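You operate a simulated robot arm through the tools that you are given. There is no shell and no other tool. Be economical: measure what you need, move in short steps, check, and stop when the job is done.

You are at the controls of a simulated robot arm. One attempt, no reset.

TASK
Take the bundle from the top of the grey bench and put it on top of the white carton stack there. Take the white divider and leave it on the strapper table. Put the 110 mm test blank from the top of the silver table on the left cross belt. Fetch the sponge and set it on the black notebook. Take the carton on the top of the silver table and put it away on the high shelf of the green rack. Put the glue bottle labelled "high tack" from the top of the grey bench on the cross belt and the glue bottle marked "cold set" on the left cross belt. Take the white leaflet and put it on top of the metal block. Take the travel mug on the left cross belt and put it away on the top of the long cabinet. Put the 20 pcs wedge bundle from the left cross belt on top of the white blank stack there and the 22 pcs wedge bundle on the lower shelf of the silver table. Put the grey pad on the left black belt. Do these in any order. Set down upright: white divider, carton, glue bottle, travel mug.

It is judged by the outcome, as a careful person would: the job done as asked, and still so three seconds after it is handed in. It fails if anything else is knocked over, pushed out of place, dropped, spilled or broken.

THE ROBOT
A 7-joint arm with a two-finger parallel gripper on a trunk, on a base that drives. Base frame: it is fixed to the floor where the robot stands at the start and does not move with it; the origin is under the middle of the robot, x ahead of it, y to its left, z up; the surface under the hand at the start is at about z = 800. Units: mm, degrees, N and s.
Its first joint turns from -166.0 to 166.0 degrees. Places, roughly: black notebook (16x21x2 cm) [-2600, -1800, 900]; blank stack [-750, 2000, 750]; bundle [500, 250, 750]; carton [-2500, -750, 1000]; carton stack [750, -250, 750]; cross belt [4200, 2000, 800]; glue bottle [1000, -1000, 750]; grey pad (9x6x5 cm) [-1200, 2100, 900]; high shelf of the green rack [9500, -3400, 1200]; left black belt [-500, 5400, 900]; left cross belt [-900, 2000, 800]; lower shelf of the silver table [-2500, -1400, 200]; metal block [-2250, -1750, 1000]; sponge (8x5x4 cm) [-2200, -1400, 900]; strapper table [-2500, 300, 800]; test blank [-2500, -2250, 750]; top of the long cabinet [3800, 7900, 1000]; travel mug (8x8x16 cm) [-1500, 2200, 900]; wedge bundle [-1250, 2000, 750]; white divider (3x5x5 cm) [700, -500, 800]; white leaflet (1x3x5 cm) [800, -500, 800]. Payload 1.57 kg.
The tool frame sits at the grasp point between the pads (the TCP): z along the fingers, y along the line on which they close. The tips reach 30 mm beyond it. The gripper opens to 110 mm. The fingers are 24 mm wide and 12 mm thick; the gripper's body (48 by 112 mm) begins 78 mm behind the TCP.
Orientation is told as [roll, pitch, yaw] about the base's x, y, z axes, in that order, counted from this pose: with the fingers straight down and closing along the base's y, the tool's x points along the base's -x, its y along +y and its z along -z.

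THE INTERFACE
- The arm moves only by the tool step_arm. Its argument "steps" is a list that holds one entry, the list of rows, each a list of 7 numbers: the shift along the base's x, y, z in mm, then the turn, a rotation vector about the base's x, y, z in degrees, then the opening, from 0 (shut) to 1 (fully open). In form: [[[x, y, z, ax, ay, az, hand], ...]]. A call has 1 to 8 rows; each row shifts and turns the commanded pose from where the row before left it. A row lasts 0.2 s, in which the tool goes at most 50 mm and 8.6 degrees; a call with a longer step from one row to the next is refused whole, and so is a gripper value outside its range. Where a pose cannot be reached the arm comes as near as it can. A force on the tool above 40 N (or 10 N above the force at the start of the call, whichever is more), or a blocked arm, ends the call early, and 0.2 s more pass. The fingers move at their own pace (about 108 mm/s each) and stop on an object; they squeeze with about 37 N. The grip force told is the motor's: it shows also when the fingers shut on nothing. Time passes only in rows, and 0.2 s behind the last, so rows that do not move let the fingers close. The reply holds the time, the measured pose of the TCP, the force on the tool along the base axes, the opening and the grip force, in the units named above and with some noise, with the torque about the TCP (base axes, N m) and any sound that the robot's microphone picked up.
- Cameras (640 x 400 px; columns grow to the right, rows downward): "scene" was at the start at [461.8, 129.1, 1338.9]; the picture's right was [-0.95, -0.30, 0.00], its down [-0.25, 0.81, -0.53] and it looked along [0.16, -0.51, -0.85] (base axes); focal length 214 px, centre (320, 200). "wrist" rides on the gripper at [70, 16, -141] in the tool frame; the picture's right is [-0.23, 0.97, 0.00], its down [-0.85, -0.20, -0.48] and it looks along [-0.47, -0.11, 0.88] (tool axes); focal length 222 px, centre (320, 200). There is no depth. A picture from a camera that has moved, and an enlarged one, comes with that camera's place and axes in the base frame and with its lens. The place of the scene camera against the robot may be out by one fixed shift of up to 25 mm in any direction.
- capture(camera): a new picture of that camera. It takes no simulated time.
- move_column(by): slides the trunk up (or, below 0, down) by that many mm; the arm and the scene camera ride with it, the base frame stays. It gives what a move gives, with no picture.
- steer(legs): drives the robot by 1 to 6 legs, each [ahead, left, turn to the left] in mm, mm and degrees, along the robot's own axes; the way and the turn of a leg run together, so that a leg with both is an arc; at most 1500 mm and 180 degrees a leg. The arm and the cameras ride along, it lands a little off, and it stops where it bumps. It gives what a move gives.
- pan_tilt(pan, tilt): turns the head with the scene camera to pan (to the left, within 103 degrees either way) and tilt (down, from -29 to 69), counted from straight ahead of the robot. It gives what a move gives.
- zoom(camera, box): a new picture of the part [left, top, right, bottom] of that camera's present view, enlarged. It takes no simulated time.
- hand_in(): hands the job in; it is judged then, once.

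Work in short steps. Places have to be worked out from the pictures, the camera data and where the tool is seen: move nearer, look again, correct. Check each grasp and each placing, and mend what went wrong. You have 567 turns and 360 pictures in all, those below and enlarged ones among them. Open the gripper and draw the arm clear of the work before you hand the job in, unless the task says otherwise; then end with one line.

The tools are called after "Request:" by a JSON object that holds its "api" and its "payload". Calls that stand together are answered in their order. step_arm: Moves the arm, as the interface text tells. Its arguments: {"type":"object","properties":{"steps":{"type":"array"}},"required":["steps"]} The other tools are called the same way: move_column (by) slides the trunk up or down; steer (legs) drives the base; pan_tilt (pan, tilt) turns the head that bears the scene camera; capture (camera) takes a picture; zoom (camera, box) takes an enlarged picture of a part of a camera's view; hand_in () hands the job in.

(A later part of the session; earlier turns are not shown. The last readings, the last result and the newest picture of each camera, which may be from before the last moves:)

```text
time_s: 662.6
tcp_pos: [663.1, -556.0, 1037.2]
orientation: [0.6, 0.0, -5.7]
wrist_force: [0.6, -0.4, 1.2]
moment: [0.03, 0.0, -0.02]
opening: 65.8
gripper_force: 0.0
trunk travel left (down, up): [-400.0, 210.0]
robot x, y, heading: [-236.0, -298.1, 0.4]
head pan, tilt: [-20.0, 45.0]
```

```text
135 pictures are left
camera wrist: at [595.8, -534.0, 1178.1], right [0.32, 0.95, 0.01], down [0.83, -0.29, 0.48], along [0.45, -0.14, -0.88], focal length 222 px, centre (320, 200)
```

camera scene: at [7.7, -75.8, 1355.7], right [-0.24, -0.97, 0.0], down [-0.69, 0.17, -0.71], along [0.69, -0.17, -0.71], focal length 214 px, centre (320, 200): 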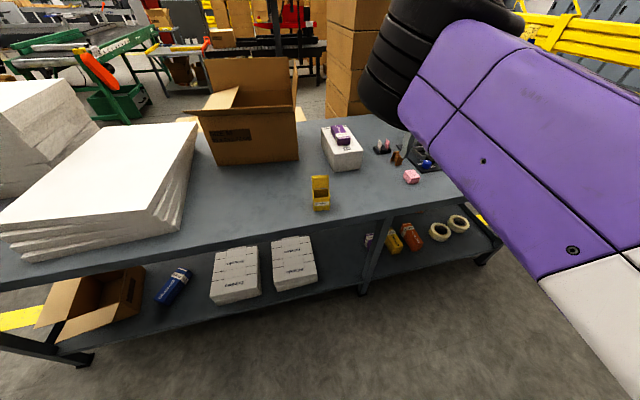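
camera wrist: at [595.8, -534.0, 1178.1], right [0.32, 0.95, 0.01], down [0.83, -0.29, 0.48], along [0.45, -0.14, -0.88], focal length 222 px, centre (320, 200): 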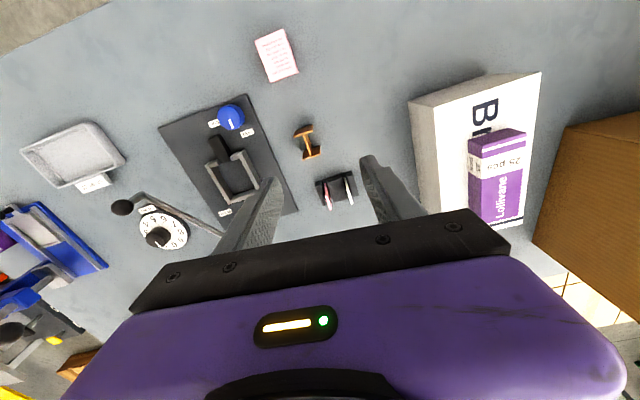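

The white leaflet is at about (757,-535). I go above it and zoom in.

Request:
{"api": "step_arm", "payload": {"steps": [[[40, 5, -10, 0, 0, 5, 0.5], [40, 8, -20, 0, 0, 0, 0.5], [14, 8, -40, 0, 0, 0, 0.5]]]}}

Request:
{"api": "zoom", "payload": {"camera": "wrist", "box": [220, 60, 420, 210]}}

```text
time_s: 663.4
tcp_pos: [754.8, -533.2, 965.6]
orientation: [0.6, 0.1, -0.6]
wrist_force: [-0.1, 0.9, 0.3]
moment: [0.0, 0.02, -0.02]
opening: 54.8
gripper_force: 0.1
out of reach, approached as far as the arm can: row 3
trunk travel left (down, up): [-400.0, 210.0]
robot x, y, heading: [-237.8, -298.8, 0.2]
head pan, tilt: [-20.0, 45.0]
```

```text
2.67 times, centred on (320, 135) of wrist
camera zoom: at [685.3, -517.5, 1106.8], right [0.24, 0.97, 0.01], down [0.85, -0.21, 0.48], along [0.46, -0.1, -0.88], focal length 592 px, centre (320, 373)
```

zoom: 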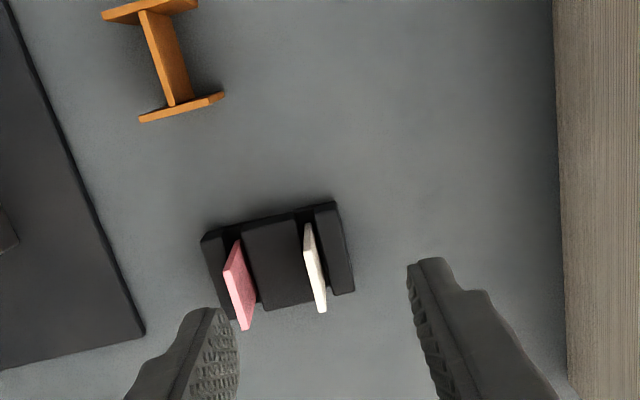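

I am at the reach limit, so I drive forward 110 and pull the arm back equally. Then I view the holder from the head camera.

Request:
{"api": "step_arm", "payload": {"steps": [[[-40, 0, 20, 0, 0, 0, 0.5], [-40, 0, 0, 0, 0, 0, 0.5], [-30, 0, 0, 0, 0, 0, 0.5]]]}}

Request:
{"api": "zoom", "payload": {"camera": "scene", "box": [350, 100, 510, 200]}}

Request:
{"api": "steer", "payload": {"legs": [[110, 0, 0]]}}

Request:
{"api": "capture", "payload": {"camera": "scene"}}

```text
time_s: 664.2
tcp_pos: [643.7, -533.8, 984.9]
orientation: [0.6, 0.0, -0.6]
wrist_force: [-0.3, -0.6, -1.1]
moment: [0.04, -0.03, -0.03]
opening: 55.0
gripper_force: 0.0
trunk travel left (down, up): [-400.0, 210.0]
robot x, y, heading: [-237.1, -300.0, 0.2]
head pan, tilt: [-20.0, 45.0]
```

```text
4.00 times, centred on (430, 150) of scene
camera zoom: at [280.5, -129.0, 1355.7], right [-0.34, -0.94, 0.0], down [-0.67, 0.24, -0.71], along [0.67, -0.24, -0.71], focal length 858 px, centre (-120, 400)
```

zoom: 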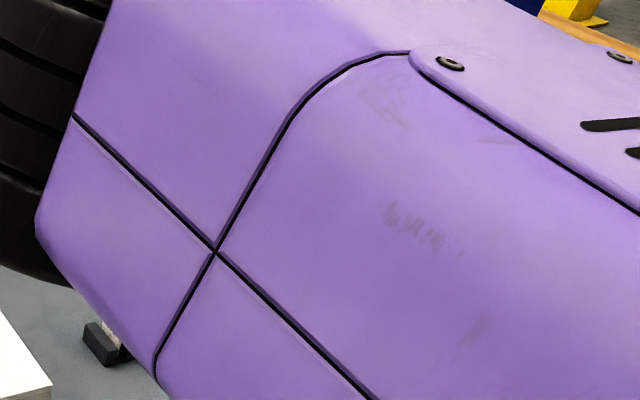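

```text
time_s: 665.4
tcp_pos: [753.5, -532.9, 985.2]
orientation: [0.7, 0.0, -0.5]
wrist_force: [0.9, 0.2, 0.6]
moment: [-0.01, 0.02, 0.04]
opening: 55.1
gripper_force: 0.1
trunk travel left (down, up): [-400.0, 210.0]
robot x, y, heading: [-131.8, -296.0, 0.2]
head pan, tilt: [-20.0, 45.0]
```

```text
132 pictures are left
camera scene: at [389.9, -127.9, 1355.7], right [-0.34, -0.94, 0.0], down [-0.67, 0.24, -0.71], along [0.67, -0.24, -0.71], focal length 214 px, centre (320, 200)
```

scene: 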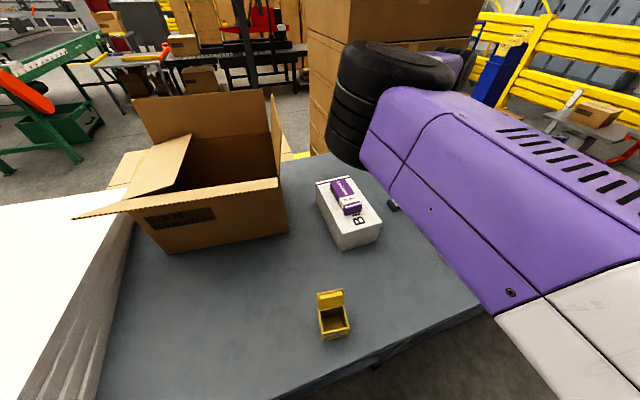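

From several views, the leaflet centre is (761,-535), its top at z≈862, 30 mm wide along x. I turn the hand +90° to grip it by its two edges near the top.

Request:
{"api": "step_arm", "payload": {"steps": [[[1, 0, 0, 0, 0, 8.4, 0.5], [1, 0, 0, 0, 0, 8.4, 0.5], [1, 0, 0, 0, 0, 8.4, 0.5], [1, 0, 0, 0, 0, 8.4, 0.5], [1, 0, 0, 0, 0, 8.4, 0.5], [1, 0, 0, 0, 0, 8.4, 0.5], [1, 0, 0, 0, 0, 8.4, 0.5], [1, 0, 0, 0, 0, 8.4, 0.5]]]}}

Request:
{"api": "step_arm", "payload": {"steps": [[[0, -1, -15, 0, 0, 8.4, 0.5], [0, -1, -15, 0, 0, 8.4, 0.5], [0, 0, -15, 0, 0, 6, 0.5]]]}}

Request:
{"api": "zoom", "payload": {"camera": "wrist", "box": [220, 60, 420, 210]}}

```text
time_s: 667.2
tcp_pos: [761.1, -534.4, 984.2]
orientation: [0.6, 0.1, 66.8]
wrist_force: [-0.6, 0.6, -0.1]
moment: [0.01, -0.03, -0.02]
opening: 55.0
gripper_force: 0.0
trunk travel left (down, up): [-400.0, 210.0]
robot x, y, heading: [-125.0, -299.4, 0.3]
head pan, tilt: [-20.0, 45.0]
```

```text
time_s: 668.0
tcp_pos: [762.3, -535.0, 940.4]
orientation: [0.7, -0.1, 89.6]
wrist_force: [0.6, -0.9, 0.0]
moment: [-0.01, 0.03, 0.01]
opening: 55.0
gripper_force: 0.1
trunk travel left (down, up): [-400.0, 210.0]
robot x, y, heading: [-126.4, -296.0, 0.2]
head pan, tilt: [-20.0, 45.0]
```

```text
2.67 times, centred on (320, 135) of wrist
camera zoom: at [747.7, -603.6, 1081.7], right [-0.97, 0.23, 0.01], down [0.21, 0.85, 0.48], along [0.1, 0.46, -0.88], focal length 592 px, centre (320, 373)
```

zoom: 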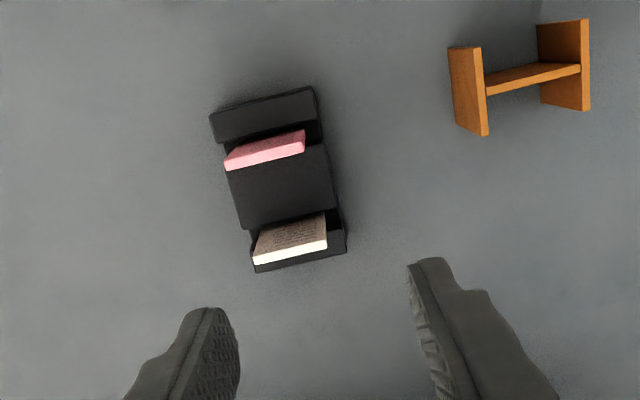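

The leaflet is about 9 mm further in x and 5 mm lower in y. I correct and descend to grip the top 17 mm.

Request:
{"api": "step_arm", "payload": {"steps": [[[9, -5, -20, 0, 0, 0, 0.5], [0, 0, -25, 0, 0, 0, 0.5]]]}}

Request:
{"api": "zoom", "payload": {"camera": "wrist", "box": [220, 80, 420, 230]}}

```text
time_s: 668.6
tcp_pos: [771.1, -539.6, 895.1]
orientation: [0.7, 0.0, 89.5]
wrist_force: [-0.2, 0.7, 0.5]
moment: [0.01, -0.02, 0.0]
opening: 55.1
gripper_force: 0.1
trunk travel left (down, up): [-400.0, 210.0]
robot x, y, heading: [-126.3, -295.6, 0.1]
head pan, tilt: [-20.0, 45.0]
```

```text
2.67 times, centred on (320, 155) of wrist
camera zoom: at [755.1, -608.3, 1036.3], right [-0.97, 0.24, 0.01], down [0.21, 0.85, 0.48], along [0.1, 0.46, -0.88], focal length 592 px, centre (320, 320)
```

zoom: 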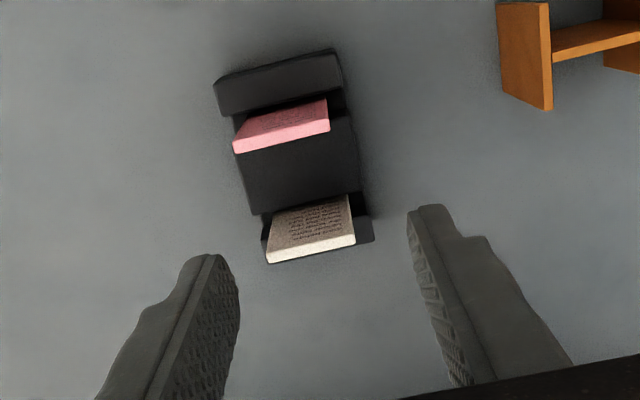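

It is nearly centred. I lower to z≈874 and close.

Request:
{"api": "step_arm", "payload": {"steps": [[[2, -2, -12, 0, 0, 0, 0.5], [0, 0, -9, 0, 0, 0, 0.5], [0, 0, 0, 0, 0, 0, 0.2], [0, 0, 0, 0, 0, 0, 0.1], [0, 0, 0, 0, 0, 0, 0]]]}}

Request:
{"api": "zoom", "payload": {"camera": "wrist", "box": [220, 80, 420, 230]}}

```text
time_s: 669.8
tcp_pos: [770.9, -542.2, 872.9]
orientation: [0.6, 0.0, 89.4]
wrist_force: [0.5, 0.9, 0.1]
moment: [-0.04, -0.02, -0.03]
opening: 25.4
gripper_force: 36.7
trunk travel left (down, up): [-400.0, 210.0]
robot x, y, heading: [-125.0, -295.2, 0.3]
head pan, tilt: [-20.0, 45.0]
```

```text
2.67 times, centred on (320, 155) of wrist
camera zoom: at [756.4, -611.1, 1015.0], right [-0.97, 0.24, 0.01], down [0.21, 0.85, 0.48], along [0.1, 0.46, -0.88], focal length 592 px, centre (320, 320)
```

zoom: 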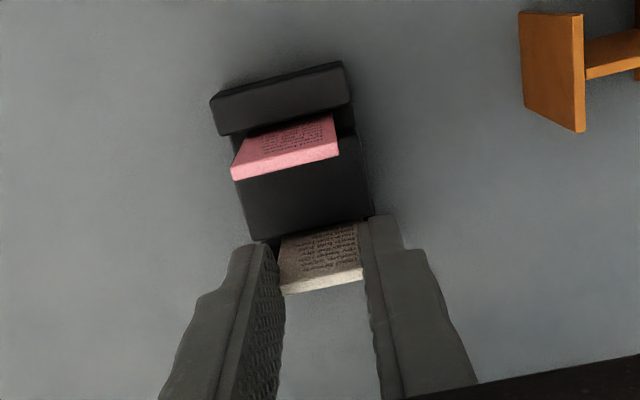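

Gripped at 25.4 mm. I lift slowly out of the slot.

Request:
{"api": "step_arm", "payload": {"steps": [[[0, 0, 2, 0, 0, 0, 0], [0, 0, 4, 0, 0, 0, 0], [0, 0, 6, 0, 0, 0, 0], [0, 0, 8, 0, 0, 0, 0], [0, 0, 10, 0, 0, 0, 0], [0, 0, 15, 0, 0, 0, 0], [0, 0, 25, 0, 0, 0, 0]]]}}

Request:
{"api": "zoom", "payload": {"camera": "wrist", "box": [200, 60, 440, 230]}}

```text
time_s: 671.4
tcp_pos: [770.9, -542.7, 945.6]
orientation: [0.6, 0.0, 89.5]
wrist_force: [-0.2, -0.1, -0.8]
moment: [-0.01, -0.01, -0.01]
opening: 25.7
gripper_force: 37.3
trunk travel left (down, up): [-400.0, 210.0]
robot x, y, heading: [-128.0, -297.6, 0.4]
head pan, tilt: [-20.0, 45.0]
```

```text
2.35 times, centred on (320, 145) of wrist
camera zoom: at [755.5, -611.4, 1086.5], right [-0.97, 0.24, 0.01], down [0.21, 0.85, 0.48], along [0.1, 0.46, -0.88], focal length 523 px, centre (320, 329)
```

zoom: 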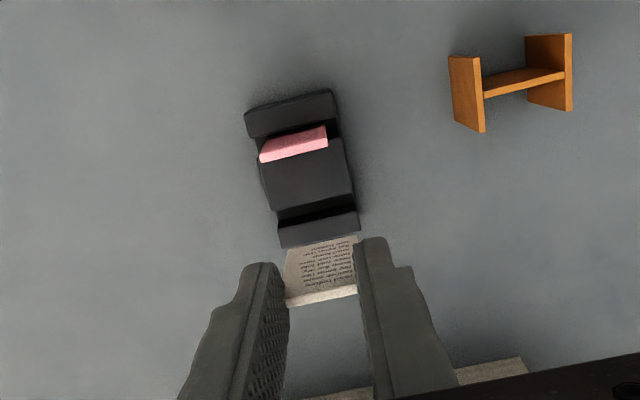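

The leaflet is out cleanly. I raise it, back off, and turn the hand back to yaw 0 (for tilting later).

Request:
{"api": "step_arm", "payload": {"steps": [[[0, 0, 30, 0, 0, 0, 0], [0, 0, 40, 0, 0, 0, 0], [0, 0, 30, 0, 0, 0, 0]]]}}

Request:
{"api": "steer", "payload": {"legs": [[-600, 0, 0]]}}

Request:
{"api": "step_arm", "payload": {"steps": [[[0, 0, 0, 0, 0, -8.4, 0], [0, 0, 0, 0, 0, -8.4, 0], [0, 0, 0, 0, 0, -8.4, 0], [0, 0, 0, 0, 0, -8.4, 0], [0, 0, 0, 0, 0, -8.4, 0], [0, 0, 0, 0, 0, -8.4, 0], [0, 0, 0, 0, 0, -8.4, 0], [0, 0, 0, 0, 0, -8.4, 0]]]}}

Request:
{"api": "step_arm", "payload": {"steps": [[[0, 0, 0, 0, 0, -8.4, 0], [0, 0, 0, 0, 0, -8.4, 0], [0, 0, 0, 0, 0, -5.4, 0]]]}}

Request:
{"api": "steer", "payload": {"legs": [[0, 0, 90], [0, 0, 90], [300, 0, 0], [0, 1400, 0], [0, 400, 0]]}}

Request:
{"api": "capture", "payload": {"camera": "wrist"}}

```text
time_s: 672.2
tcp_pos: [771.1, -543.0, 1041.2]
orientation: [0.6, 0.0, 89.5]
wrist_force: [-0.4, 0.7, 0.4]
moment: [-0.04, 0.03, 0.01]
opening: 25.6
gripper_force: 37.2
trunk travel left (down, up): [-400.0, 210.0]
robot x, y, heading: [-125.1, -300.8, 0.4]
head pan, tilt: [-20.0, 45.0]
```

```text
time_s: 675.6
tcp_pos: [165.7, -537.2, 1041.3]
orientation: [0.6, 0.1, 90.3]
wrist_force: [0.0, 0.0, -0.4]
moment: [0.0, 0.02, 0.01]
opening: 25.6
gripper_force: 37.4
trunk travel left (down, up): [-400.0, 210.0]
robot x, y, heading: [-737.6, -302.4, 0.7]
head pan, tilt: [-20.0, 45.0]
```

```text
time_s: 677.4
tcp_pos: [165.8, -537.5, 1041.7]
orientation: [0.6, 0.2, 22.8]
wrist_force: [0.2, 0.0, 0.4]
moment: [0.03, -0.02, 0.01]
opening: 25.8
gripper_force: 36.9
trunk travel left (down, up): [-400.0, 210.0]
robot x, y, heading: [-734.5, -303.6, 1.0]
head pan, tilt: [-20.0, 45.0]
```

```text
time_s: 678.2
tcp_pos: [166.2, -537.7, 1042.3]
orientation: [0.7, 0.1, 0.7]
wrist_force: [-0.3, -0.7, 0.1]
moment: [-0.01, 0.0, 0.01]
opening: 25.7
gripper_force: 36.9
trunk travel left (down, up): [-400.0, 210.0]
robot x, y, heading: [-733.5, -306.9, 1.0]
head pan, tilt: [-20.0, 45.0]
```

```text
time_s: 696.6
tcp_pos: [-1859.6, -1869.3, 1044.2]
orientation: [0.6, 0.1, -178.4]
wrist_force: [-1.4, 0.3, 0.1]
moment: [-0.01, 0.01, 0.04]
opening: 25.4
gripper_force: 36.3
trunk travel left (down, up): [-400.0, 210.0]
robot x, y, heading: [-957.8, -2086.4, -178.3]
head pan, tilt: [-20.0, 45.0]
```

```text
127 pictures are left
camera wrist: at [-1789.2, -1881.4, 1183.9], right [-0.2, -0.98, 0.01], down [-0.86, 0.18, 0.48], along [-0.47, 0.09, -0.88], focal length 222 px, centre (320, 200)
```

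wrist: 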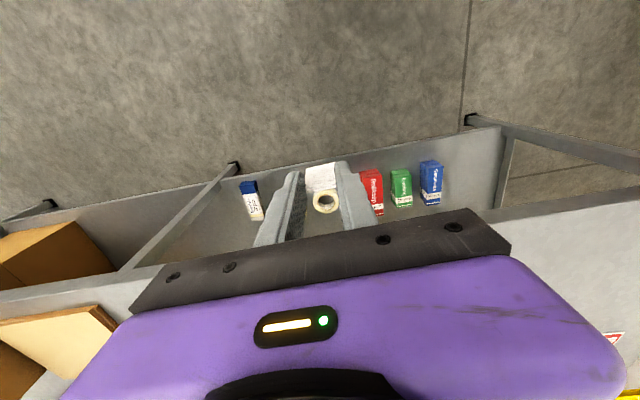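

I approach the block and look down.

Request:
{"api": "steer", "payload": {"legs": [[260, 0, 0]]}}

Request:
{"api": "capture", "payload": {"camera": "wrist"}}

Request:
{"api": "pan_tilt", "payload": {"pan": -10, "tilt": 40}}

Request:
{"api": "capture", "payload": {"camera": "scene"}}

```text
time_s: 698.4
tcp_pos: [-2114.2, -1877.3, 1042.5]
orientation: [0.6, 0.0, -178.4]
wrist_force: [-0.1, 0.2, 0.3]
moment: [0.0, 0.01, 0.0]
opening: 25.4
gripper_force: 37.4
trunk travel left (down, up): [-400.0, 210.0]
robot x, y, heading: [-1208.7, -2093.7, -178.2]
head pan, tilt: [-20.0, 45.0]
```

```text
126 pictures are left
camera wrist: at [-2043.8, -1889.2, 1183.9], right [-0.2, -0.98, 0.01], down [-0.86, 0.18, 0.48], along [-0.47, 0.09, -0.88], focal length 222 px, centre (320, 200)
```

wrist: 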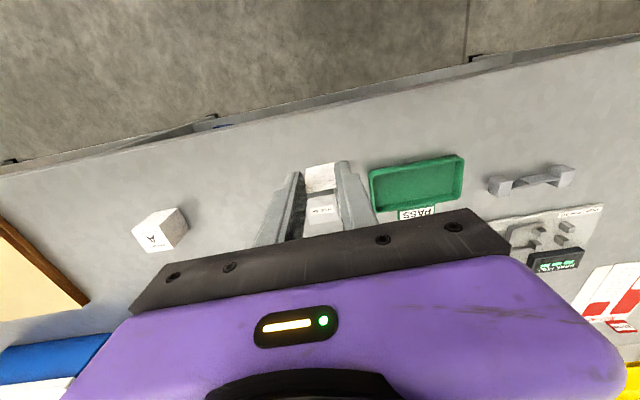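

```text
time_s: 699.1
tcp_pos: [-2114.0, -1876.7, 1042.6]
orientation: [0.6, 0.1, -178.3]
wrist_force: [0.3, 0.1, 0.3]
moment: [0.04, 0.04, 0.01]
opening: 25.5
gripper_force: 37.2
trunk travel left (down, up): [-400.0, 210.0]
robot x, y, heading: [-1208.8, -2099.0, -177.8]
head pan, tilt: [-10.0, 40.0]
```

```text
125 pictures are left
camera scene: at [-1700.2, -2303.1, 1363.0], right [0.14, 0.99, 0.0], down [0.64, -0.09, -0.77], along [-0.76, 0.11, -0.64], focal length 214 px, centre (320, 200)
```

scene: 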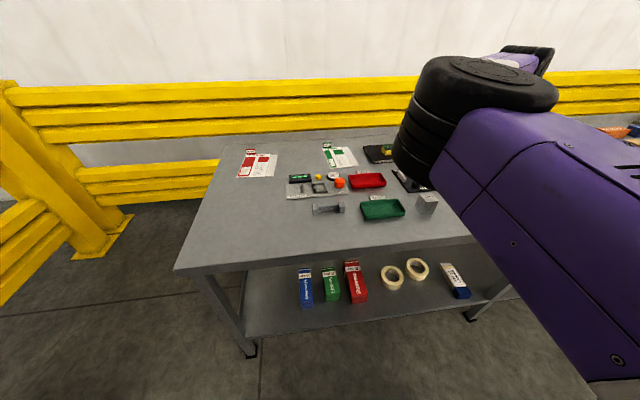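

The block centre is at about (-2216,-1857), top ≈902. I tilt the tool 60° forward here and then line up the leaflet.

Request:
{"api": "step_arm", "payload": {"steps": [[[0, 3, 0, -0.25, 8.5, 0, 0], [0, 3, 0, -0.25, 8.5, 0, 0], [0, 3, 0, -0.25, 8.5, 0, 0], [0, 3, 0, -0.25, 8.5, 0, 0], [0, 3, 0, -0.25, 8.5, 0, 0], [0, 3, 0, -0.25, 8.5, 0, 0], [0, 2, 0, -0.25, 8.5, 0, 0]]]}}

Request:
{"api": "capture", "payload": {"camera": "wrist"}}

```text
time_s: 700.7
tcp_pos: [-2113.7, -1858.1, 1042.0]
orientation: [0.4, -59.6, -178.2]
wrist_force: [0.7, -0.7, 0.0]
moment: [-0.01, -0.01, -0.02]
opening: 25.7
gripper_force: 37.5
trunk travel left (down, up): [-400.0, 210.0]
robot x, y, heading: [-1210.0, -2097.5, -178.1]
head pan, tilt: [-10.0, 40.0]
```

```text
124 pictures are left
camera wrist: at [-1956.0, -1866.6, 1053.8], right [-0.08, -0.98, 0.2], down [-0.03, 0.2, 0.98], along [-1.0, 0.07, -0.04], focal length 222 px, centre (320, 200)
```

wrist: 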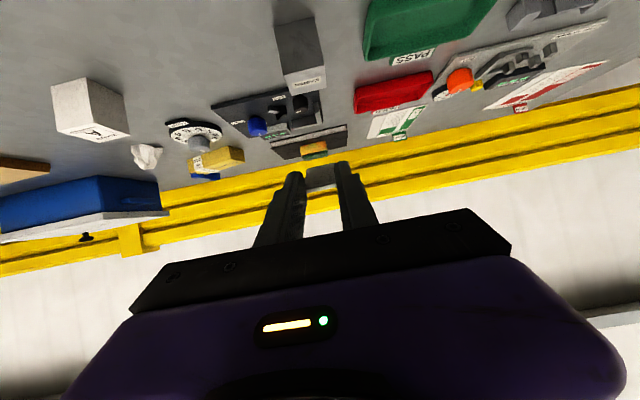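

Lateral alignment is within 3 mm. I move forward 72 and lower to just above the block.

Request:
{"api": "step_arm", "payload": {"steps": [[[-24, 1, -15, 0, 0, 0, 0], [-24, 1, -20, 0, 0, 0, 0], [-24, 0, -20, 0, 0, 0, 0], [0, 0, -25, 0, 0, 0, 0]]]}}

Request:
{"api": "capture", "payload": {"camera": "wrist"}}

Request:
{"api": "zoom", "payload": {"camera": "wrist", "box": [240, 80, 400, 220]}}

```text
time_s: 701.7
tcp_pos: [-2187.0, -1854.6, 962.2]
orientation: [0.5, -59.5, -178.2]
wrist_force: [0.9, 0.5, -0.1]
moment: [-0.01, -0.02, -0.05]
opening: 25.7
gripper_force: 36.9
trunk travel left (down, up): [-400.0, 210.0]
robot x, y, heading: [-1211.3, -2095.2, -178.2]
head pan, tilt: [-10.0, 40.0]
```

```text
123 pictures are left
camera wrist: at [-2029.4, -1863.5, 974.8], right [-0.08, -0.98, 0.2], down [-0.03, 0.2, 0.98], along [-1.0, 0.07, -0.04], focal length 222 px, centre (320, 200)
```

wrist: 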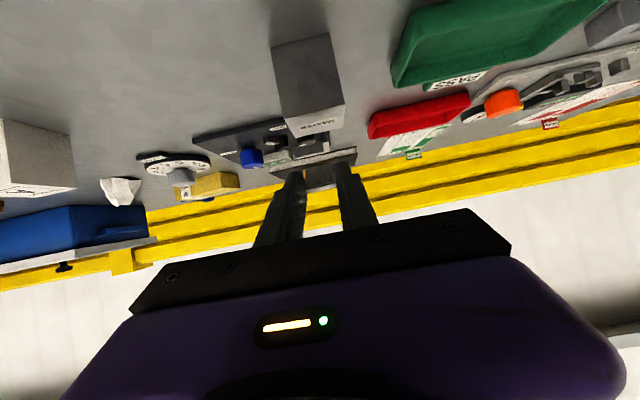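

```text
2.86 times, centred on (320, 150) of wrist
camera zoom: at [-2029.4, -1863.5, 974.8], right [-0.08, -0.98, 0.2], down [-0.03, 0.2, 0.98], along [-1.0, 0.07, -0.04], focal length 635 px, centre (320, 343)
```

zoom: 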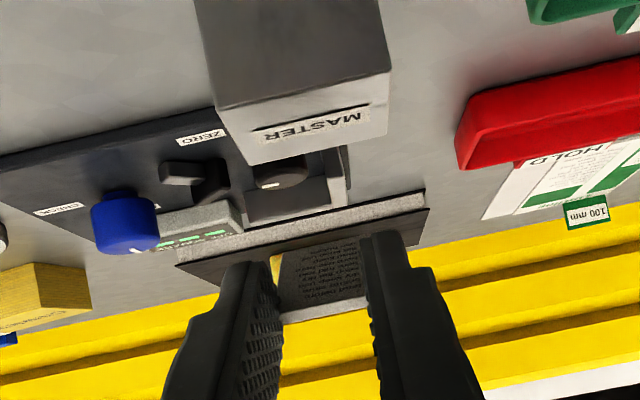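

The block top spans x -2194..-2239, centred at y≈-1860. I adjust (+4,-5) and lower until the leaflet's far end touches.

Request:
{"api": "step_arm", "payload": {"steps": [[[4, -5, -8, 0, 0, 0, 0], [0, 0, -6, 0, 0, 0, 0], [0, 0, -4, 0, 0, 0, 0], [0, 0, -3, 0, 0, 0, 0]]]}}

Request:
{"api": "zoom", "payload": {"camera": "wrist", "box": [240, 80, 400, 220]}}

```text
time_s: 702.7
tcp_pos: [-2183.0, -1860.2, 941.9]
orientation: [0.6, -59.5, -178.3]
wrist_force: [0.5, 0.4, 0.1]
moment: [-0.01, -0.04, 0.01]
opening: 25.4
gripper_force: 36.8
trunk travel left (down, up): [-400.0, 210.0]
robot x, y, heading: [-1209.6, -2095.2, -178.3]
head pan, tilt: [-10.0, 40.0]
```

```text
2.86 times, centred on (320, 150) of wrist
camera zoom: at [-2025.2, -1869.3, 954.0], right [-0.08, -0.98, 0.2], down [-0.03, 0.2, 0.98], along [-1.0, 0.07, -0.05], focal length 635 px, centre (320, 343)
```

zoom: 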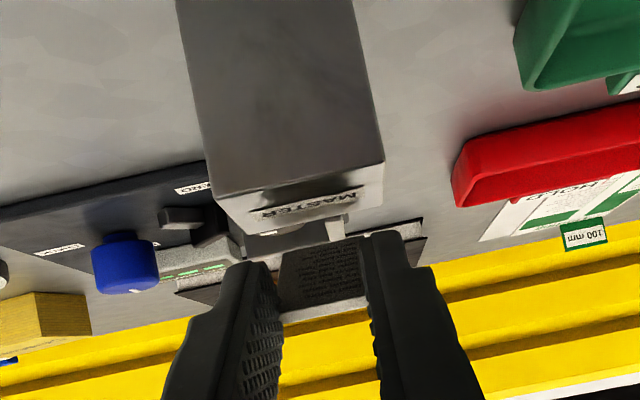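

Request:
{"api": "step_arm", "payload": {"steps": [[[0, 2, -2, 0, 0, 0, 0], [0, 0, -2, 0, 0, 0, 0], [0, 0, -2, 0, 0, 0, 0], [0, 0, -2, 0, 0, 0, 0]]]}}

Request:
{"api": "zoom", "payload": {"camera": "wrist", "box": [240, 80, 400, 220]}}

```text
time_s: 703.7
tcp_pos: [-2182.3, -1857.9, 933.9]
orientation: [0.6, -59.6, -178.4]
wrist_force: [-1.0, 0.5, -0.3]
moment: [-0.03, 0.0, 0.04]
opening: 25.5
gripper_force: 36.7
trunk travel left (down, up): [-400.0, 210.0]
robot x, y, heading: [-1210.8, -2098.1, -177.9]
head pan, tilt: [-10.0, 40.0]
```

```text
2.86 times, centred on (320, 150) of wrist
camera zoom: at [-2024.4, -1867.5, 945.3], right [-0.08, -0.98, 0.2], down [-0.03, 0.2, 0.98], along [-1.0, 0.07, -0.05], focal length 635 px, centre (320, 343)
```

zoom: 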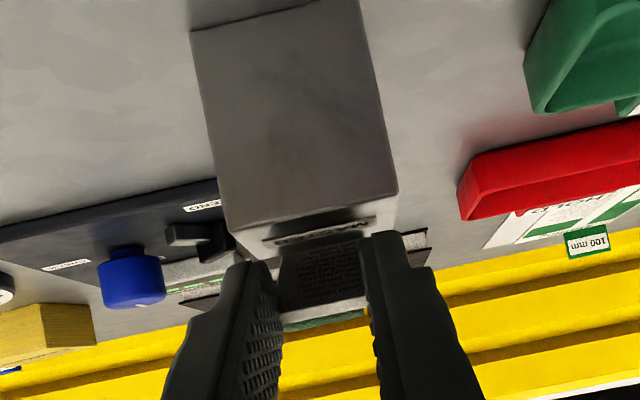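

Request:
{"api": "step_arm", "payload": {"steps": [[[0, 0, -2, 0, 0, 0, 0], [0, 0, -2, 0, 0, 0, 0], [0, 0, -2, 0, 0, 0, 0], [0, 0, -2, 0, 0, 0, 0]]]}}

Request:
{"api": "zoom", "payload": {"camera": "wrist", "box": [240, 80, 400, 220]}}

```text
time_s: 704.7
tcp_pos: [-2181.9, -1856.8, 931.6]
orientation: [0.5, -59.9, -178.2]
wrist_force: [9.8, -3.0, 27.8]
moment: [0.05, 0.32, 0.09]
opening: 25.4
gripper_force: 36.9
trunk travel left (down, up): [-400.0, 210.0]
robot x, y, heading: [-1209.6, -2097.5, -178.0]
head pan, tilt: [-10.0, 40.0]
```

```text
2.86 times, centred on (320, 150) of wrist
camera zoom: at [-2024.7, -1866.8, 940.8], right [-0.08, -0.98, 0.2], down [-0.02, 0.2, 0.98], along [-1.0, 0.07, -0.04], focal length 635 px, centre (320, 343)
```

zoom: 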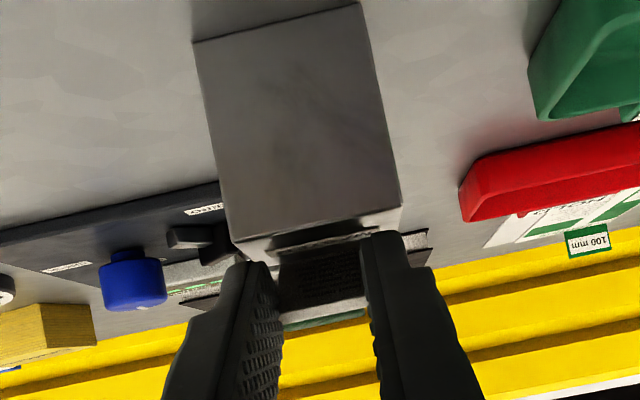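

Contact. I ease off slightly and open a little so that the leaflet lies down on the block.

Request:
{"api": "step_arm", "payload": {"steps": [[[0, 0, 2.5, 0, 0, 0, 0], [0, 0, 0, 0, 0, 0, 0.4], [0, 0, 0, 0, 0, 0, 0.45], [0, 0, 0, 0, 0, 0, 0.45]]]}}

Request:
{"api": "zoom", "payload": {"camera": "wrist", "box": [240, 80, 400, 220]}}

```text
time_s: 705.7
tcp_pos: [-2182.5, -1860.3, 930.2]
orientation: [0.6, -59.8, -178.2]
wrist_force: [-1.3, -8.8, 31.1]
moment: [0.08, 0.66, 0.25]
opening: 40.4
gripper_force: 0.0
trunk travel left (down, up): [-400.0, 210.0]
robot x, y, heading: [-1211.4, -2097.3, -178.1]
head pan, tilt: [-10.0, 40.0]
```

```text
2.86 times, centred on (320, 150) of wrist
camera zoom: at [-2024.9, -1868.7, 941.2], right [-0.07, -0.98, 0.2], down [-0.03, 0.2, 0.98], along [-1.0, 0.07, -0.04], focal length 635 px, centre (320, 343)
```

zoom: 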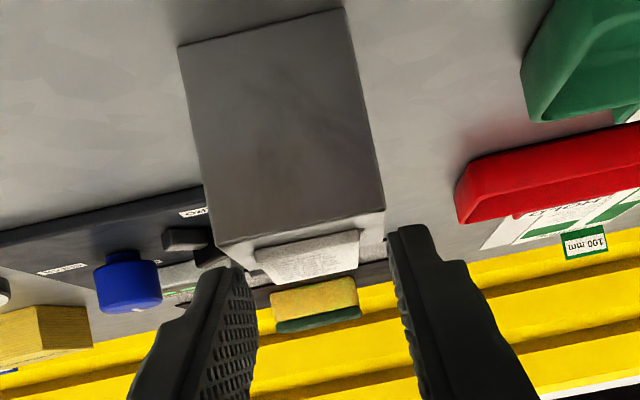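

The leaflet lies on the block, but the fingertips press on the block's edges. I lift straight up a bit, then look.

Request:
{"api": "step_arm", "payload": {"steps": [[[0, 0, 4, 0, 0, 0, 0.42], [0, 0, 6, 0, 0, 0, 0.42], [2, 0, 8, 0, 0, 0, 0.42]]]}}

Request:
{"api": "zoom", "payload": {"camera": "wrist", "box": [240, 80, 400, 220]}}

```text
time_s: 706.5
tcp_pos: [-2178.3, -1856.3, 944.5]
orientation: [0.7, -59.4, -178.4]
wrist_force: [-0.1, -1.0, 0.5]
moment: [0.01, -0.01, -0.01]
opening: 46.3
gripper_force: 0.2
trunk travel left (down, up): [-400.0, 210.0]
robot x, y, heading: [-1206.2, -2096.0, -178.1]
head pan, tilt: [-10.0, 40.0]
```

```text
2.86 times, centred on (320, 150) of wrist
camera zoom: at [-2020.8, -1867.2, 956.8], right [-0.08, -0.98, 0.2], down [-0.03, 0.2, 0.98], along [-1.0, 0.07, -0.05], focal length 635 px, centre (320, 343)
```

zoom: 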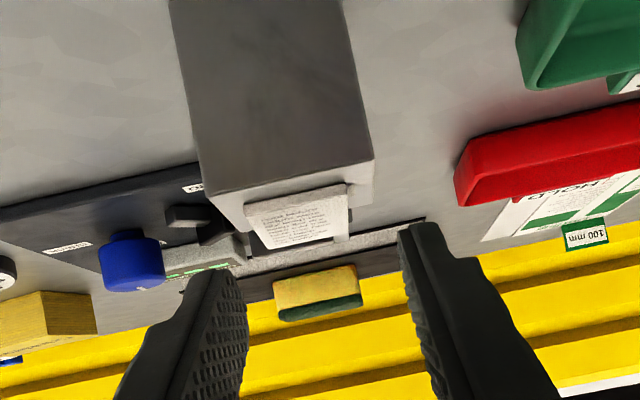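

The leaflet lies on the block. I withdraw back and up and check from the vertical view.

Request:
{"api": "step_arm", "payload": {"steps": [[[10, 0, 20, 0, 0, 0, 0.5], [30, 0, 30, 0, 0, 0, 0.5], [40, 0, 20, 0, 0, 0, 0.5], [30, 0, 0, 0, 0, 0, 0.5]]]}}

Request:
{"api": "zoom", "payload": {"camera": "wrist", "box": [240, 20, 400, 160]}}

Request:
{"api": "zoom", "payload": {"camera": "scene", "box": [390, 170, 470, 230]}}

```text
time_s: 707.5
tcp_pos: [-2066.8, -1857.0, 1017.7]
orientation: [0.6, -59.4, -178.3]
wrist_force: [0.0, -0.6, -0.1]
moment: [0.0, 0.01, -0.01]
opening: 54.9
gripper_force: 0.0
trunk travel left (down, up): [-400.0, 210.0]
robot x, y, heading: [-1209.8, -2098.6, -178.3]
head pan, tilt: [-10.0, 40.0]
```

```text
2.86 times, centred on (320, 90) of wrist
camera zoom: at [-1909.5, -1866.5, 1028.6], right [-0.08, -0.98, 0.2], down [-0.03, 0.2, 0.98], along [-1.0, 0.07, -0.05], focal length 635 px, centre (320, 514)
```

zoom: 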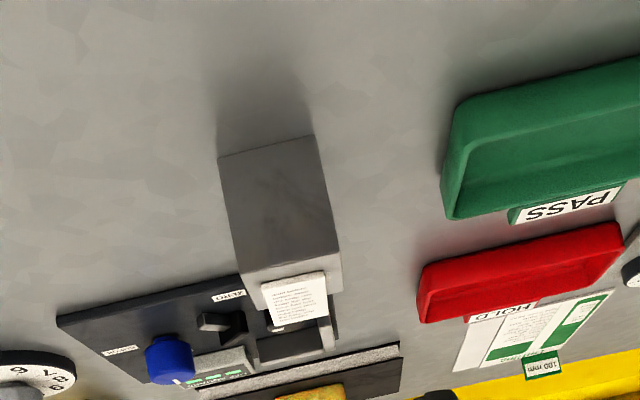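

```text
6.67 times, centred on (430, 200) of scene
camera zoom: at [-1700.4, -2303.3, 1362.9], right [0.14, 0.99, 0.0], down [0.64, -0.09, -0.77], along [-0.76, 0.11, -0.64], focal length 1430 px, centre (-413, 200)
```

zoom: 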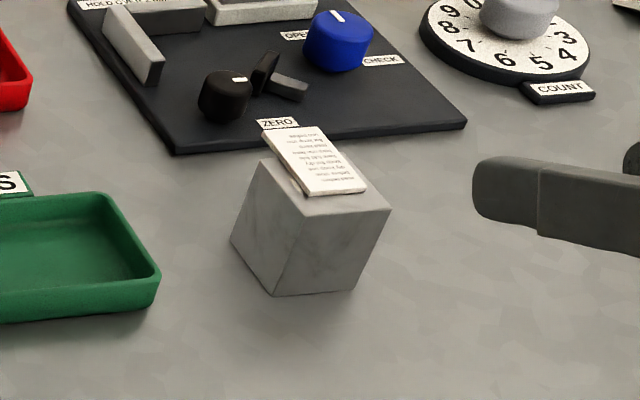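

The leaflet rests on the block but overhangs the far side noticeably. I set the tool vertical, then regrip it flat and shift it about 12 mm toward the middle.

Request:
{"api": "step_arm", "payload": {"steps": [[[0, 0, 10, 0.25, -8.5, 0, 0.5], [0, 0, 10, 0.25, -8.5, 0, 0.5], [0, 0, 10, 0.25, -8.5, 0, 0.5], [0, 0, 0, 0.25, -8.5, 0, 0.5], [0, 0, 0, 0.25, -8.5, 0, 0.5], [0, 0, 0, 0.25, -8.5, 0, 0.5], [0, 0, 0, 0.25, -8.5, 0, 0.5]]]}}

Request:
{"api": "steer", "payload": {"legs": [[75, 0, 0]]}}

Request:
{"api": "step_arm", "payload": {"steps": [[[-40, 0, 0, 0, 0, 0, 0.5], [-40, 0, -10, 0, 0, 0, 0.5]]]}}

Request:
{"api": "zoom", "payload": {"camera": "wrist", "box": [220, 60, 420, 210]}}

```text
time_s: 709.1
tcp_pos: [-2069.5, -1857.0, 1045.3]
orientation: [0.5, 0.3, -178.4]
wrist_force: [0.8, 0.1, 0.1]
moment: [0.03, 0.03, -0.01]
opening: 55.2
gripper_force: 0.0
trunk travel left (down, up): [-400.0, 210.0]
robot x, y, heading: [-1209.9, -2095.1, -178.3]
head pan, tilt: [-10.0, 40.0]
```

```text
time_s: 710.2
tcp_pos: [-2144.9, -1860.5, 1045.8]
orientation: [0.6, 0.1, -178.4]
wrist_force: [0.5, 0.3, -0.7]
moment: [-0.01, 0.03, -0.01]
opening: 55.2
gripper_force: 0.1
trunk travel left (down, up): [-400.0, 210.0]
robot x, y, heading: [-1285.0, -2095.8, -178.2]
head pan, tilt: [-10.0, 40.0]
```

```text
time_s: 710.8
tcp_pos: [-2225.5, -1862.7, 1035.3]
orientation: [0.6, 0.0, -178.3]
wrist_force: [0.0, 0.8, -0.4]
moment: [0.03, -0.01, -0.01]
opening: 55.1
gripper_force: 0.1
trunk travel left (down, up): [-400.0, 210.0]
robot x, y, heading: [-1283.2, -2095.2, -178.1]
head pan, tilt: [-10.0, 40.0]
```

```text
2.67 times, centred on (320, 135) of wrist
camera zoom: at [-2154.8, -1874.6, 1177.1], right [-0.2, -0.98, 0.01], down [-0.86, 0.18, 0.48], along [-0.47, 0.09, -0.88], focal length 592 px, centre (320, 373)
```

zoom: 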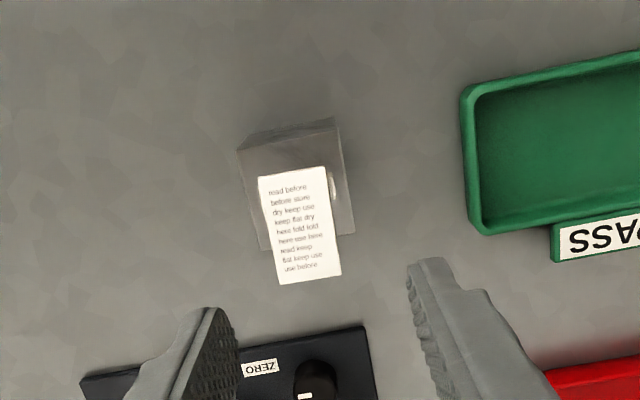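

I align over the leaflet with a narrow opening, lower until the tips touch the block top, then close on the leaflet.

Request:
{"api": "step_arm", "payload": {"steps": [[[2, 9, -30, 0, 0, 0, 0.37], [0, 0, -40, 0, 0, 0, 0.37], [0, 0, -15, 0, 0, 0, 0.37]]]}}

Request:
{"api": "zoom", "payload": {"camera": "wrist", "box": [220, 80, 420, 230]}}

```text
time_s: 711.6
tcp_pos: [-2222.7, -1853.3, 952.0]
orientation: [0.6, 0.1, -178.3]
wrist_force: [0.7, -0.4, -0.5]
moment: [-0.03, 0.02, 0.0]
opening: 40.9
gripper_force: 0.1
trunk travel left (down, up): [-400.0, 210.0]
robot x, y, heading: [-1282.5, -2100.8, -178.3]
head pan, tilt: [-10.0, 40.0]
```

```text
2.67 times, centred on (320, 155) of wrist
camera zoom: at [-2152.3, -1864.8, 1092.3], right [-0.2, -0.98, 0.01], down [-0.86, 0.18, 0.48], along [-0.47, 0.09, -0.88], focal length 592 px, centre (320, 320)
```

zoom: 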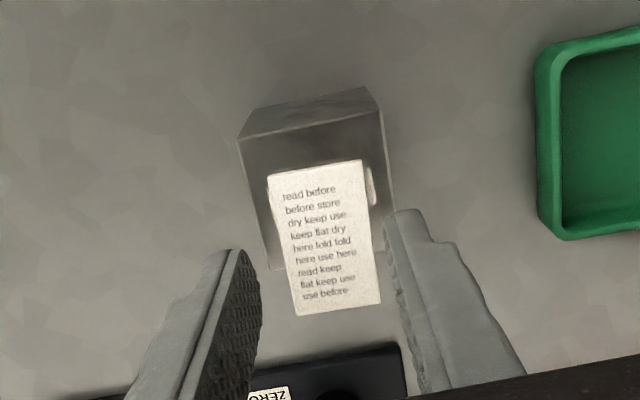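

Request:
{"api": "step_arm", "payload": {"steps": [[[0, 0, -8, 0, 0, 0, 0.37], [0, 0, -4, 0, 0, 0, 0.37], [0, 0, -2, 0, 0, 0, 0.37], [0, 0, -2, 0, 0, 0, 0.37]]]}}

Request:
{"api": "zoom", "payload": {"camera": "wrist", "box": [220, 80, 420, 230]}}

```text
time_s: 712.6
tcp_pos: [-2223.7, -1852.7, 935.8]
orientation: [0.7, -0.1, -178.3]
wrist_force: [0.4, -0.5, 3.0]
moment: [-0.05, -0.01, 0.03]
opening: 40.6
gripper_force: 0.1
trunk travel left (down, up): [-400.0, 210.0]
robot x, y, heading: [-1283.5, -2098.3, -178.2]
head pan, tilt: [-10.0, 40.0]
```

```text
2.67 times, centred on (320, 155) of wrist
camera zoom: at [-2152.8, -1864.4, 1076.3], right [-0.2, -0.98, 0.01], down [-0.86, 0.18, 0.48], along [-0.47, 0.09, -0.88], focal length 592 px, centre (320, 320)
```

zoom: 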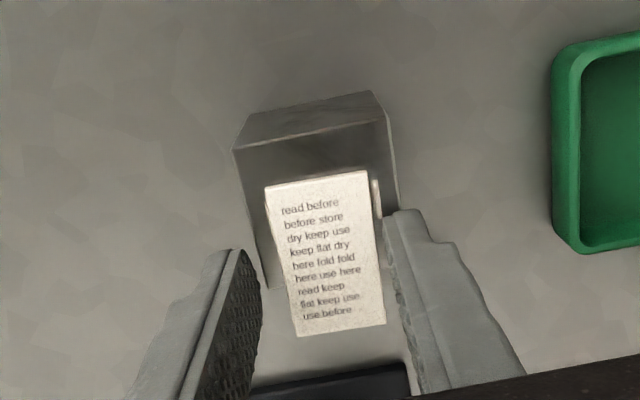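

The tips just touch the block top. I raise 1 mm, close on the leaflet, lift 4 mm, shift +x 12 mm, and lower.

Request:
{"api": "step_arm", "payload": {"steps": [[[0, 0, 1.2, 0, 0, 0, 0.37], [0, 0, 0, 0, 0, 0, 0.15], [0, 0, 0, 0, 0, 0, 0.1], [0, 0, 0, 0, 0, 0, 0.1]]]}}

Request:
{"api": "zoom", "payload": {"camera": "wrist", "box": [220, 80, 420, 230]}}

```text
time_s: 713.6
tcp_pos: [-2221.8, -1851.9, 934.4]
orientation: [0.6, 0.0, -178.3]
wrist_force: [-0.1, 0.1, 0.2]
moment: [0.0, 0.01, -0.02]
opening: 25.7
gripper_force: 37.1
trunk travel left (down, up): [-400.0, 210.0]
robot x, y, heading: [-1285.8, -2103.8, -178.5]
head pan, tilt: [-10.0, 40.0]
```

```text
2.67 times, centred on (320, 155) of wrist
camera zoom: at [-2152.0, -1864.1, 1077.1], right [-0.2, -0.98, 0.01], down [-0.86, 0.18, 0.48], along [-0.47, 0.09, -0.88], focal length 592 px, centre (320, 320)
```

zoom: 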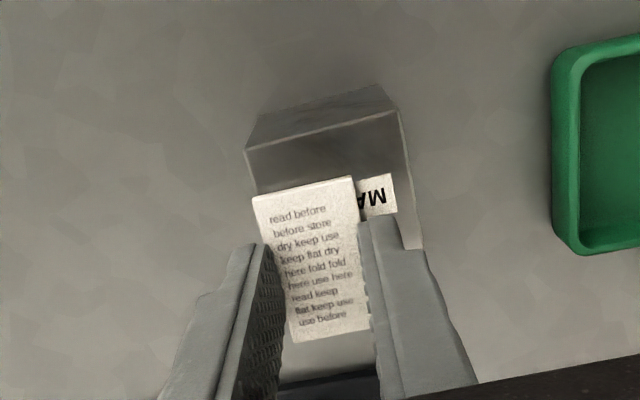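

Request:
{"api": "step_arm", "payload": {"steps": [[[0, 0, 4, 0, 0, 0, 0.1], [6, -3, 0, 0, 0, 0, 0.1], [6, -3, 0, 0, 0, 0, 0.1], [0, 0, -2, 0, 0, 0, 0.1], [0, 0, -2, 0, 0, 0, 0.1]]]}}

Request:
{"api": "zoom", "payload": {"camera": "wrist", "box": [220, 80, 420, 230]}}

```text
time_s: 714.8
tcp_pos: [-2209.2, -1858.0, 935.5]
orientation: [0.5, 0.0, -178.3]
wrist_force: [-0.2, 0.1, -0.4]
moment: [-0.03, 0.01, -0.02]
opening: 25.7
gripper_force: 37.3
trunk travel left (down, up): [-400.0, 210.0]
robot x, y, heading: [-1283.1, -2097.7, -178.0]
head pan, tilt: [-10.0, 40.0]
```

```text
2.67 times, centred on (320, 155) of wrist
camera zoom: at [-2140.4, -1870.5, 1076.9], right [-0.2, -0.98, 0.01], down [-0.86, 0.18, 0.48], along [-0.47, 0.09, -0.88], focal length 592 px, centre (320, 320)
```

zoom: 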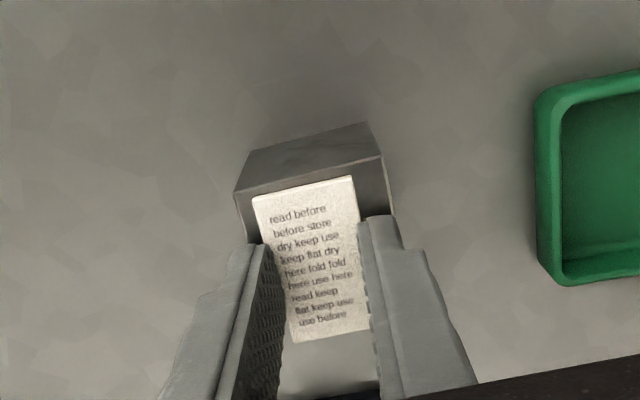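

The leaflet is now centred on the block. I release and rise.

Request:
{"api": "step_arm", "payload": {"steps": [[[0, 0, -0.5, 0, 0, 0, 0.33], [0, 0, 0, 0, 0, 0, 0.36], [0, 0, 8, 0, 0, 0, 0.36], [0, 0, 30, 0, 0, 0, 0.36], [0, 0, 40, 0, 0, 0, 0.4], [0, 0, 40, 0, 0, 0, 0.4]]]}}

Request:
{"api": "zoom", "payload": {"camera": "wrist", "box": [220, 60, 420, 210]}}

```text
time_s: 716.2
tcp_pos: [-2210.5, -1855.4, 1055.6]
orientation: [0.6, 0.1, -178.2]
wrist_force: [-0.1, 0.5, 0.1]
moment: [0.01, 0.0, 0.02]
opening: 43.9
gripper_force: 0.1
trunk travel left (down, up): [-400.0, 210.0]
robot x, y, heading: [-1282.9, -2095.9, -178.0]
head pan, tilt: [-10.0, 40.0]
```

```text
2.67 times, centred on (320, 135) of wrist
camera zoom: at [-2139.3, -1868.5, 1196.0], right [-0.2, -0.98, 0.01], down [-0.86, 0.18, 0.48], along [-0.47, 0.09, -0.88], focal length 592 px, centre (320, 373)
```

zoom: 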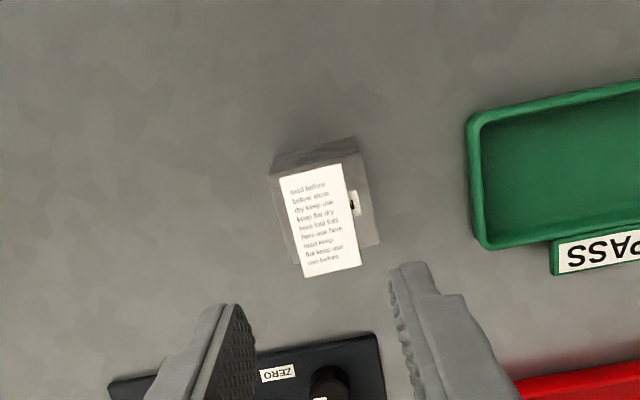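

The leaflet is placed well. Next the carton: I drive along the silver table, raise the trunk and look over the cartons.

Request:
{"api": "steer", "payload": {"legs": [[-250, 0, 0], [0, -1000, 0]]}}

Request:
{"api": "move_column", "payload": {"by": 205}}

Request:
{"api": "pan_tilt", "payload": {"pan": -10, "tilt": 35}}

Request:
{"api": "capture", "payload": {"camera": "scene"}}

```text
time_s: 722.8
tcp_pos: [-2023.8, -891.9, 1053.8]
orientation: [0.5, 0.2, -176.1]
wrist_force: [0.1, 0.2, 0.2]
moment: [0.01, 0.0, 0.0]
opening: 43.9
gripper_force: 0.1
trunk travel left (down, up): [-400.0, 210.0]
robot x, y, heading: [-1089.9, -1096.8, -175.9]
head pan, tilt: [-10.0, 40.0]
```

```text
time_s: 725.0
tcp_pos: [-2024.3, -890.7, 1260.2]
orientation: [0.7, 0.2, -176.1]
wrist_force: [-0.7, 0.7, -0.5]
moment: [0.01, 0.02, 0.03]
opening: 44.2
gripper_force: 0.0
trunk travel left (down, up): [-605.0, 5.0]
robot x, y, heading: [-1094.6, -1097.5, -175.9]
head pan, tilt: [-10.0, 40.0]
```

```text
time_s: 725.6
tcp_pos: [-2024.0, -891.5, 1260.4]
orientation: [0.5, 0.1, -176.0]
wrist_force: [0.6, 0.6, 0.1]
moment: [0.01, 0.01, 0.03]
opening: 44.3
gripper_force: 0.0
trunk travel left (down, up): [-605.0, 5.0]
robot x, y, heading: [-1091.1, -1099.1, -175.9]
head pan, tilt: [-10.0, 35.0]
```

```text
108 pictures are left
camera scene: at [-1576.7, -1324.1, 1575.5], right [0.1, 0.99, 0.0], down [0.57, -0.06, -0.82], along [-0.81, 0.08, -0.57], focal length 214 px, centre (320, 200)
```

scene: 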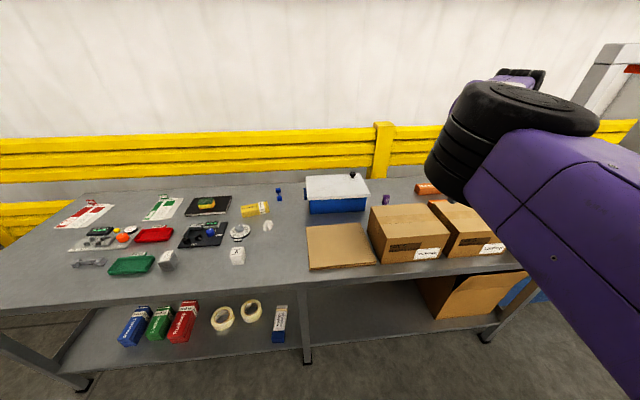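

Request:
{"api": "zoom", "payload": {"camera": "scene", "box": [360, 170, 520, 270]}}

Request:
{"api": "steer", "payload": {"legs": [[0, -450, 0]]}}

Request:
{"api": "capture", "payload": {"camera": "scene"}}

```text
4.00 times, centred on (440, 220) of scene
camera zoom: at [-1576.7, -1324.1, 1575.5], right [0.1, 0.99, 0.0], down [0.57, -0.06, -0.82], along [-0.81, 0.08, -0.57], focal length 858 px, centre (-160, 120)
```

zoom: 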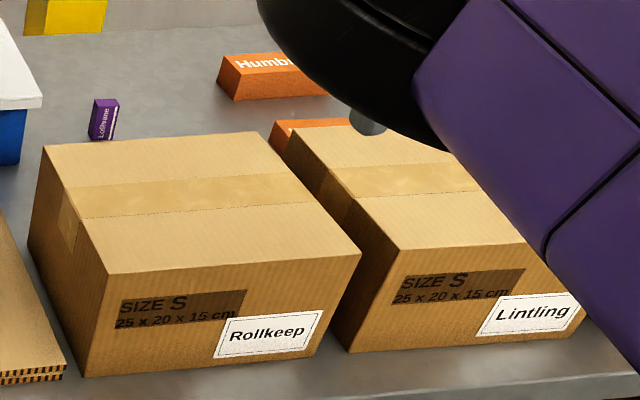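

```text
time_s: 728.4
tcp_pos: [-2063.3, -450.6, 1258.9]
orientation: [0.6, 0.0, -175.5]
wrist_force: [0.5, -0.7, -0.2]
moment: [0.04, 0.01, 0.01]
opening: 44.1
gripper_force: 0.0
trunk travel left (down, up): [-605.0, 5.0]
robot x, y, heading: [-1126.6, -641.6, -175.1]
head pan, tilt: [-10.0, 35.0]
```

```text
106 pictures are left
camera scene: at [-1609.2, -878.1, 1575.5], right [0.09, 1.0, 0.0], down [0.57, -0.05, -0.82], along [-0.82, 0.07, -0.57], focal length 214 px, centre (320, 200)
```

scene: 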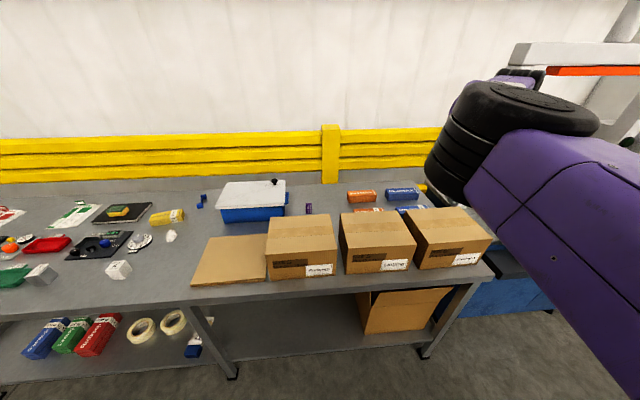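

The small purple "Lollivane" carton standing behind the big boxes at about (-2528,-854) is the carton meant; the big boxes are ungraspable. I line up: heading 180°, y≈-1084.

Request:
{"api": "move_column", "payload": {"by": -165}}

Request:
{"api": "steer", "payload": {"legs": [[0, 0, -5], [0, 430, 0], [450, 0, 0]]}}

Request:
{"api": "capture", "payload": {"camera": "wrist"}}

Request:
{"api": "capture", "payload": {"camera": "scene"}}

```text
time_s: 730.2
tcp_pos: [-2062.0, -449.7, 1095.2]
orientation: [0.5, 0.0, -175.5]
wrist_force: [0.1, 0.1, 0.5]
moment: [0.01, -0.02, -0.02]
opening: 43.9
gripper_force: 0.1
trunk travel left (down, up): [-440.0, 170.0]
robot x, y, heading: [-1126.3, -643.1, -175.1]
head pan, tilt: [-10.0, 35.0]
```

```text
time_s: 735.7
tcp_pos: [-2493.5, -773.9, 1094.0]
orientation: [0.6, 0.1, 178.4]
wrist_force: [-0.2, 0.8, -1.1]
moment: [0.0, 0.05, -0.04]
opening: 44.0
gripper_force: 0.0
trunk travel left (down, up): [-440.0, 170.0]
robot x, y, heading: [-1586.5, -1069.2, 178.6]
head pan, tilt: [-10.0, 35.0]
```

```text
105 pictures are left
camera wrist: at [-2424.1, -789.5, 1236.0], right [-0.25, -0.97, 0.01], down [-0.85, 0.23, 0.48], along [-0.46, 0.11, -0.88], focal length 222 px, centre (320, 200)
```

wrist: 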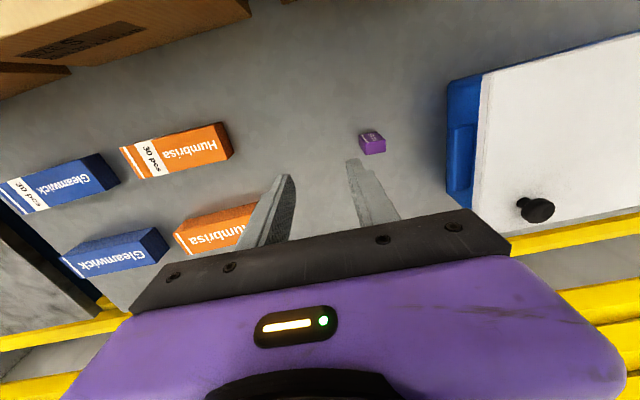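

```text
104 pictures are left
camera scene: at [-2089.1, -1246.0, 1410.6], right [0.2, 0.98, 0.0], down [0.56, -0.11, -0.82], along [-0.8, 0.16, -0.57], focal length 214 px, centre (320, 200)
```

scene: 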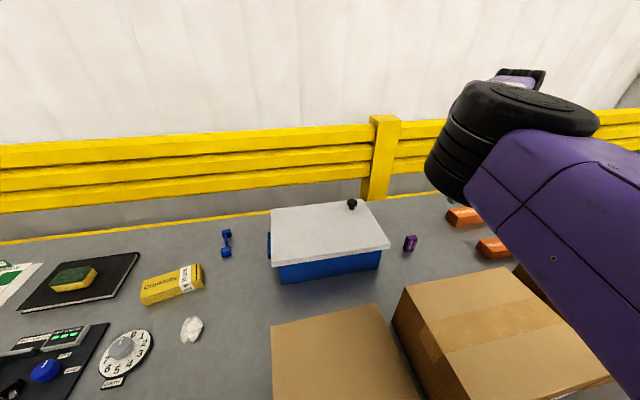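

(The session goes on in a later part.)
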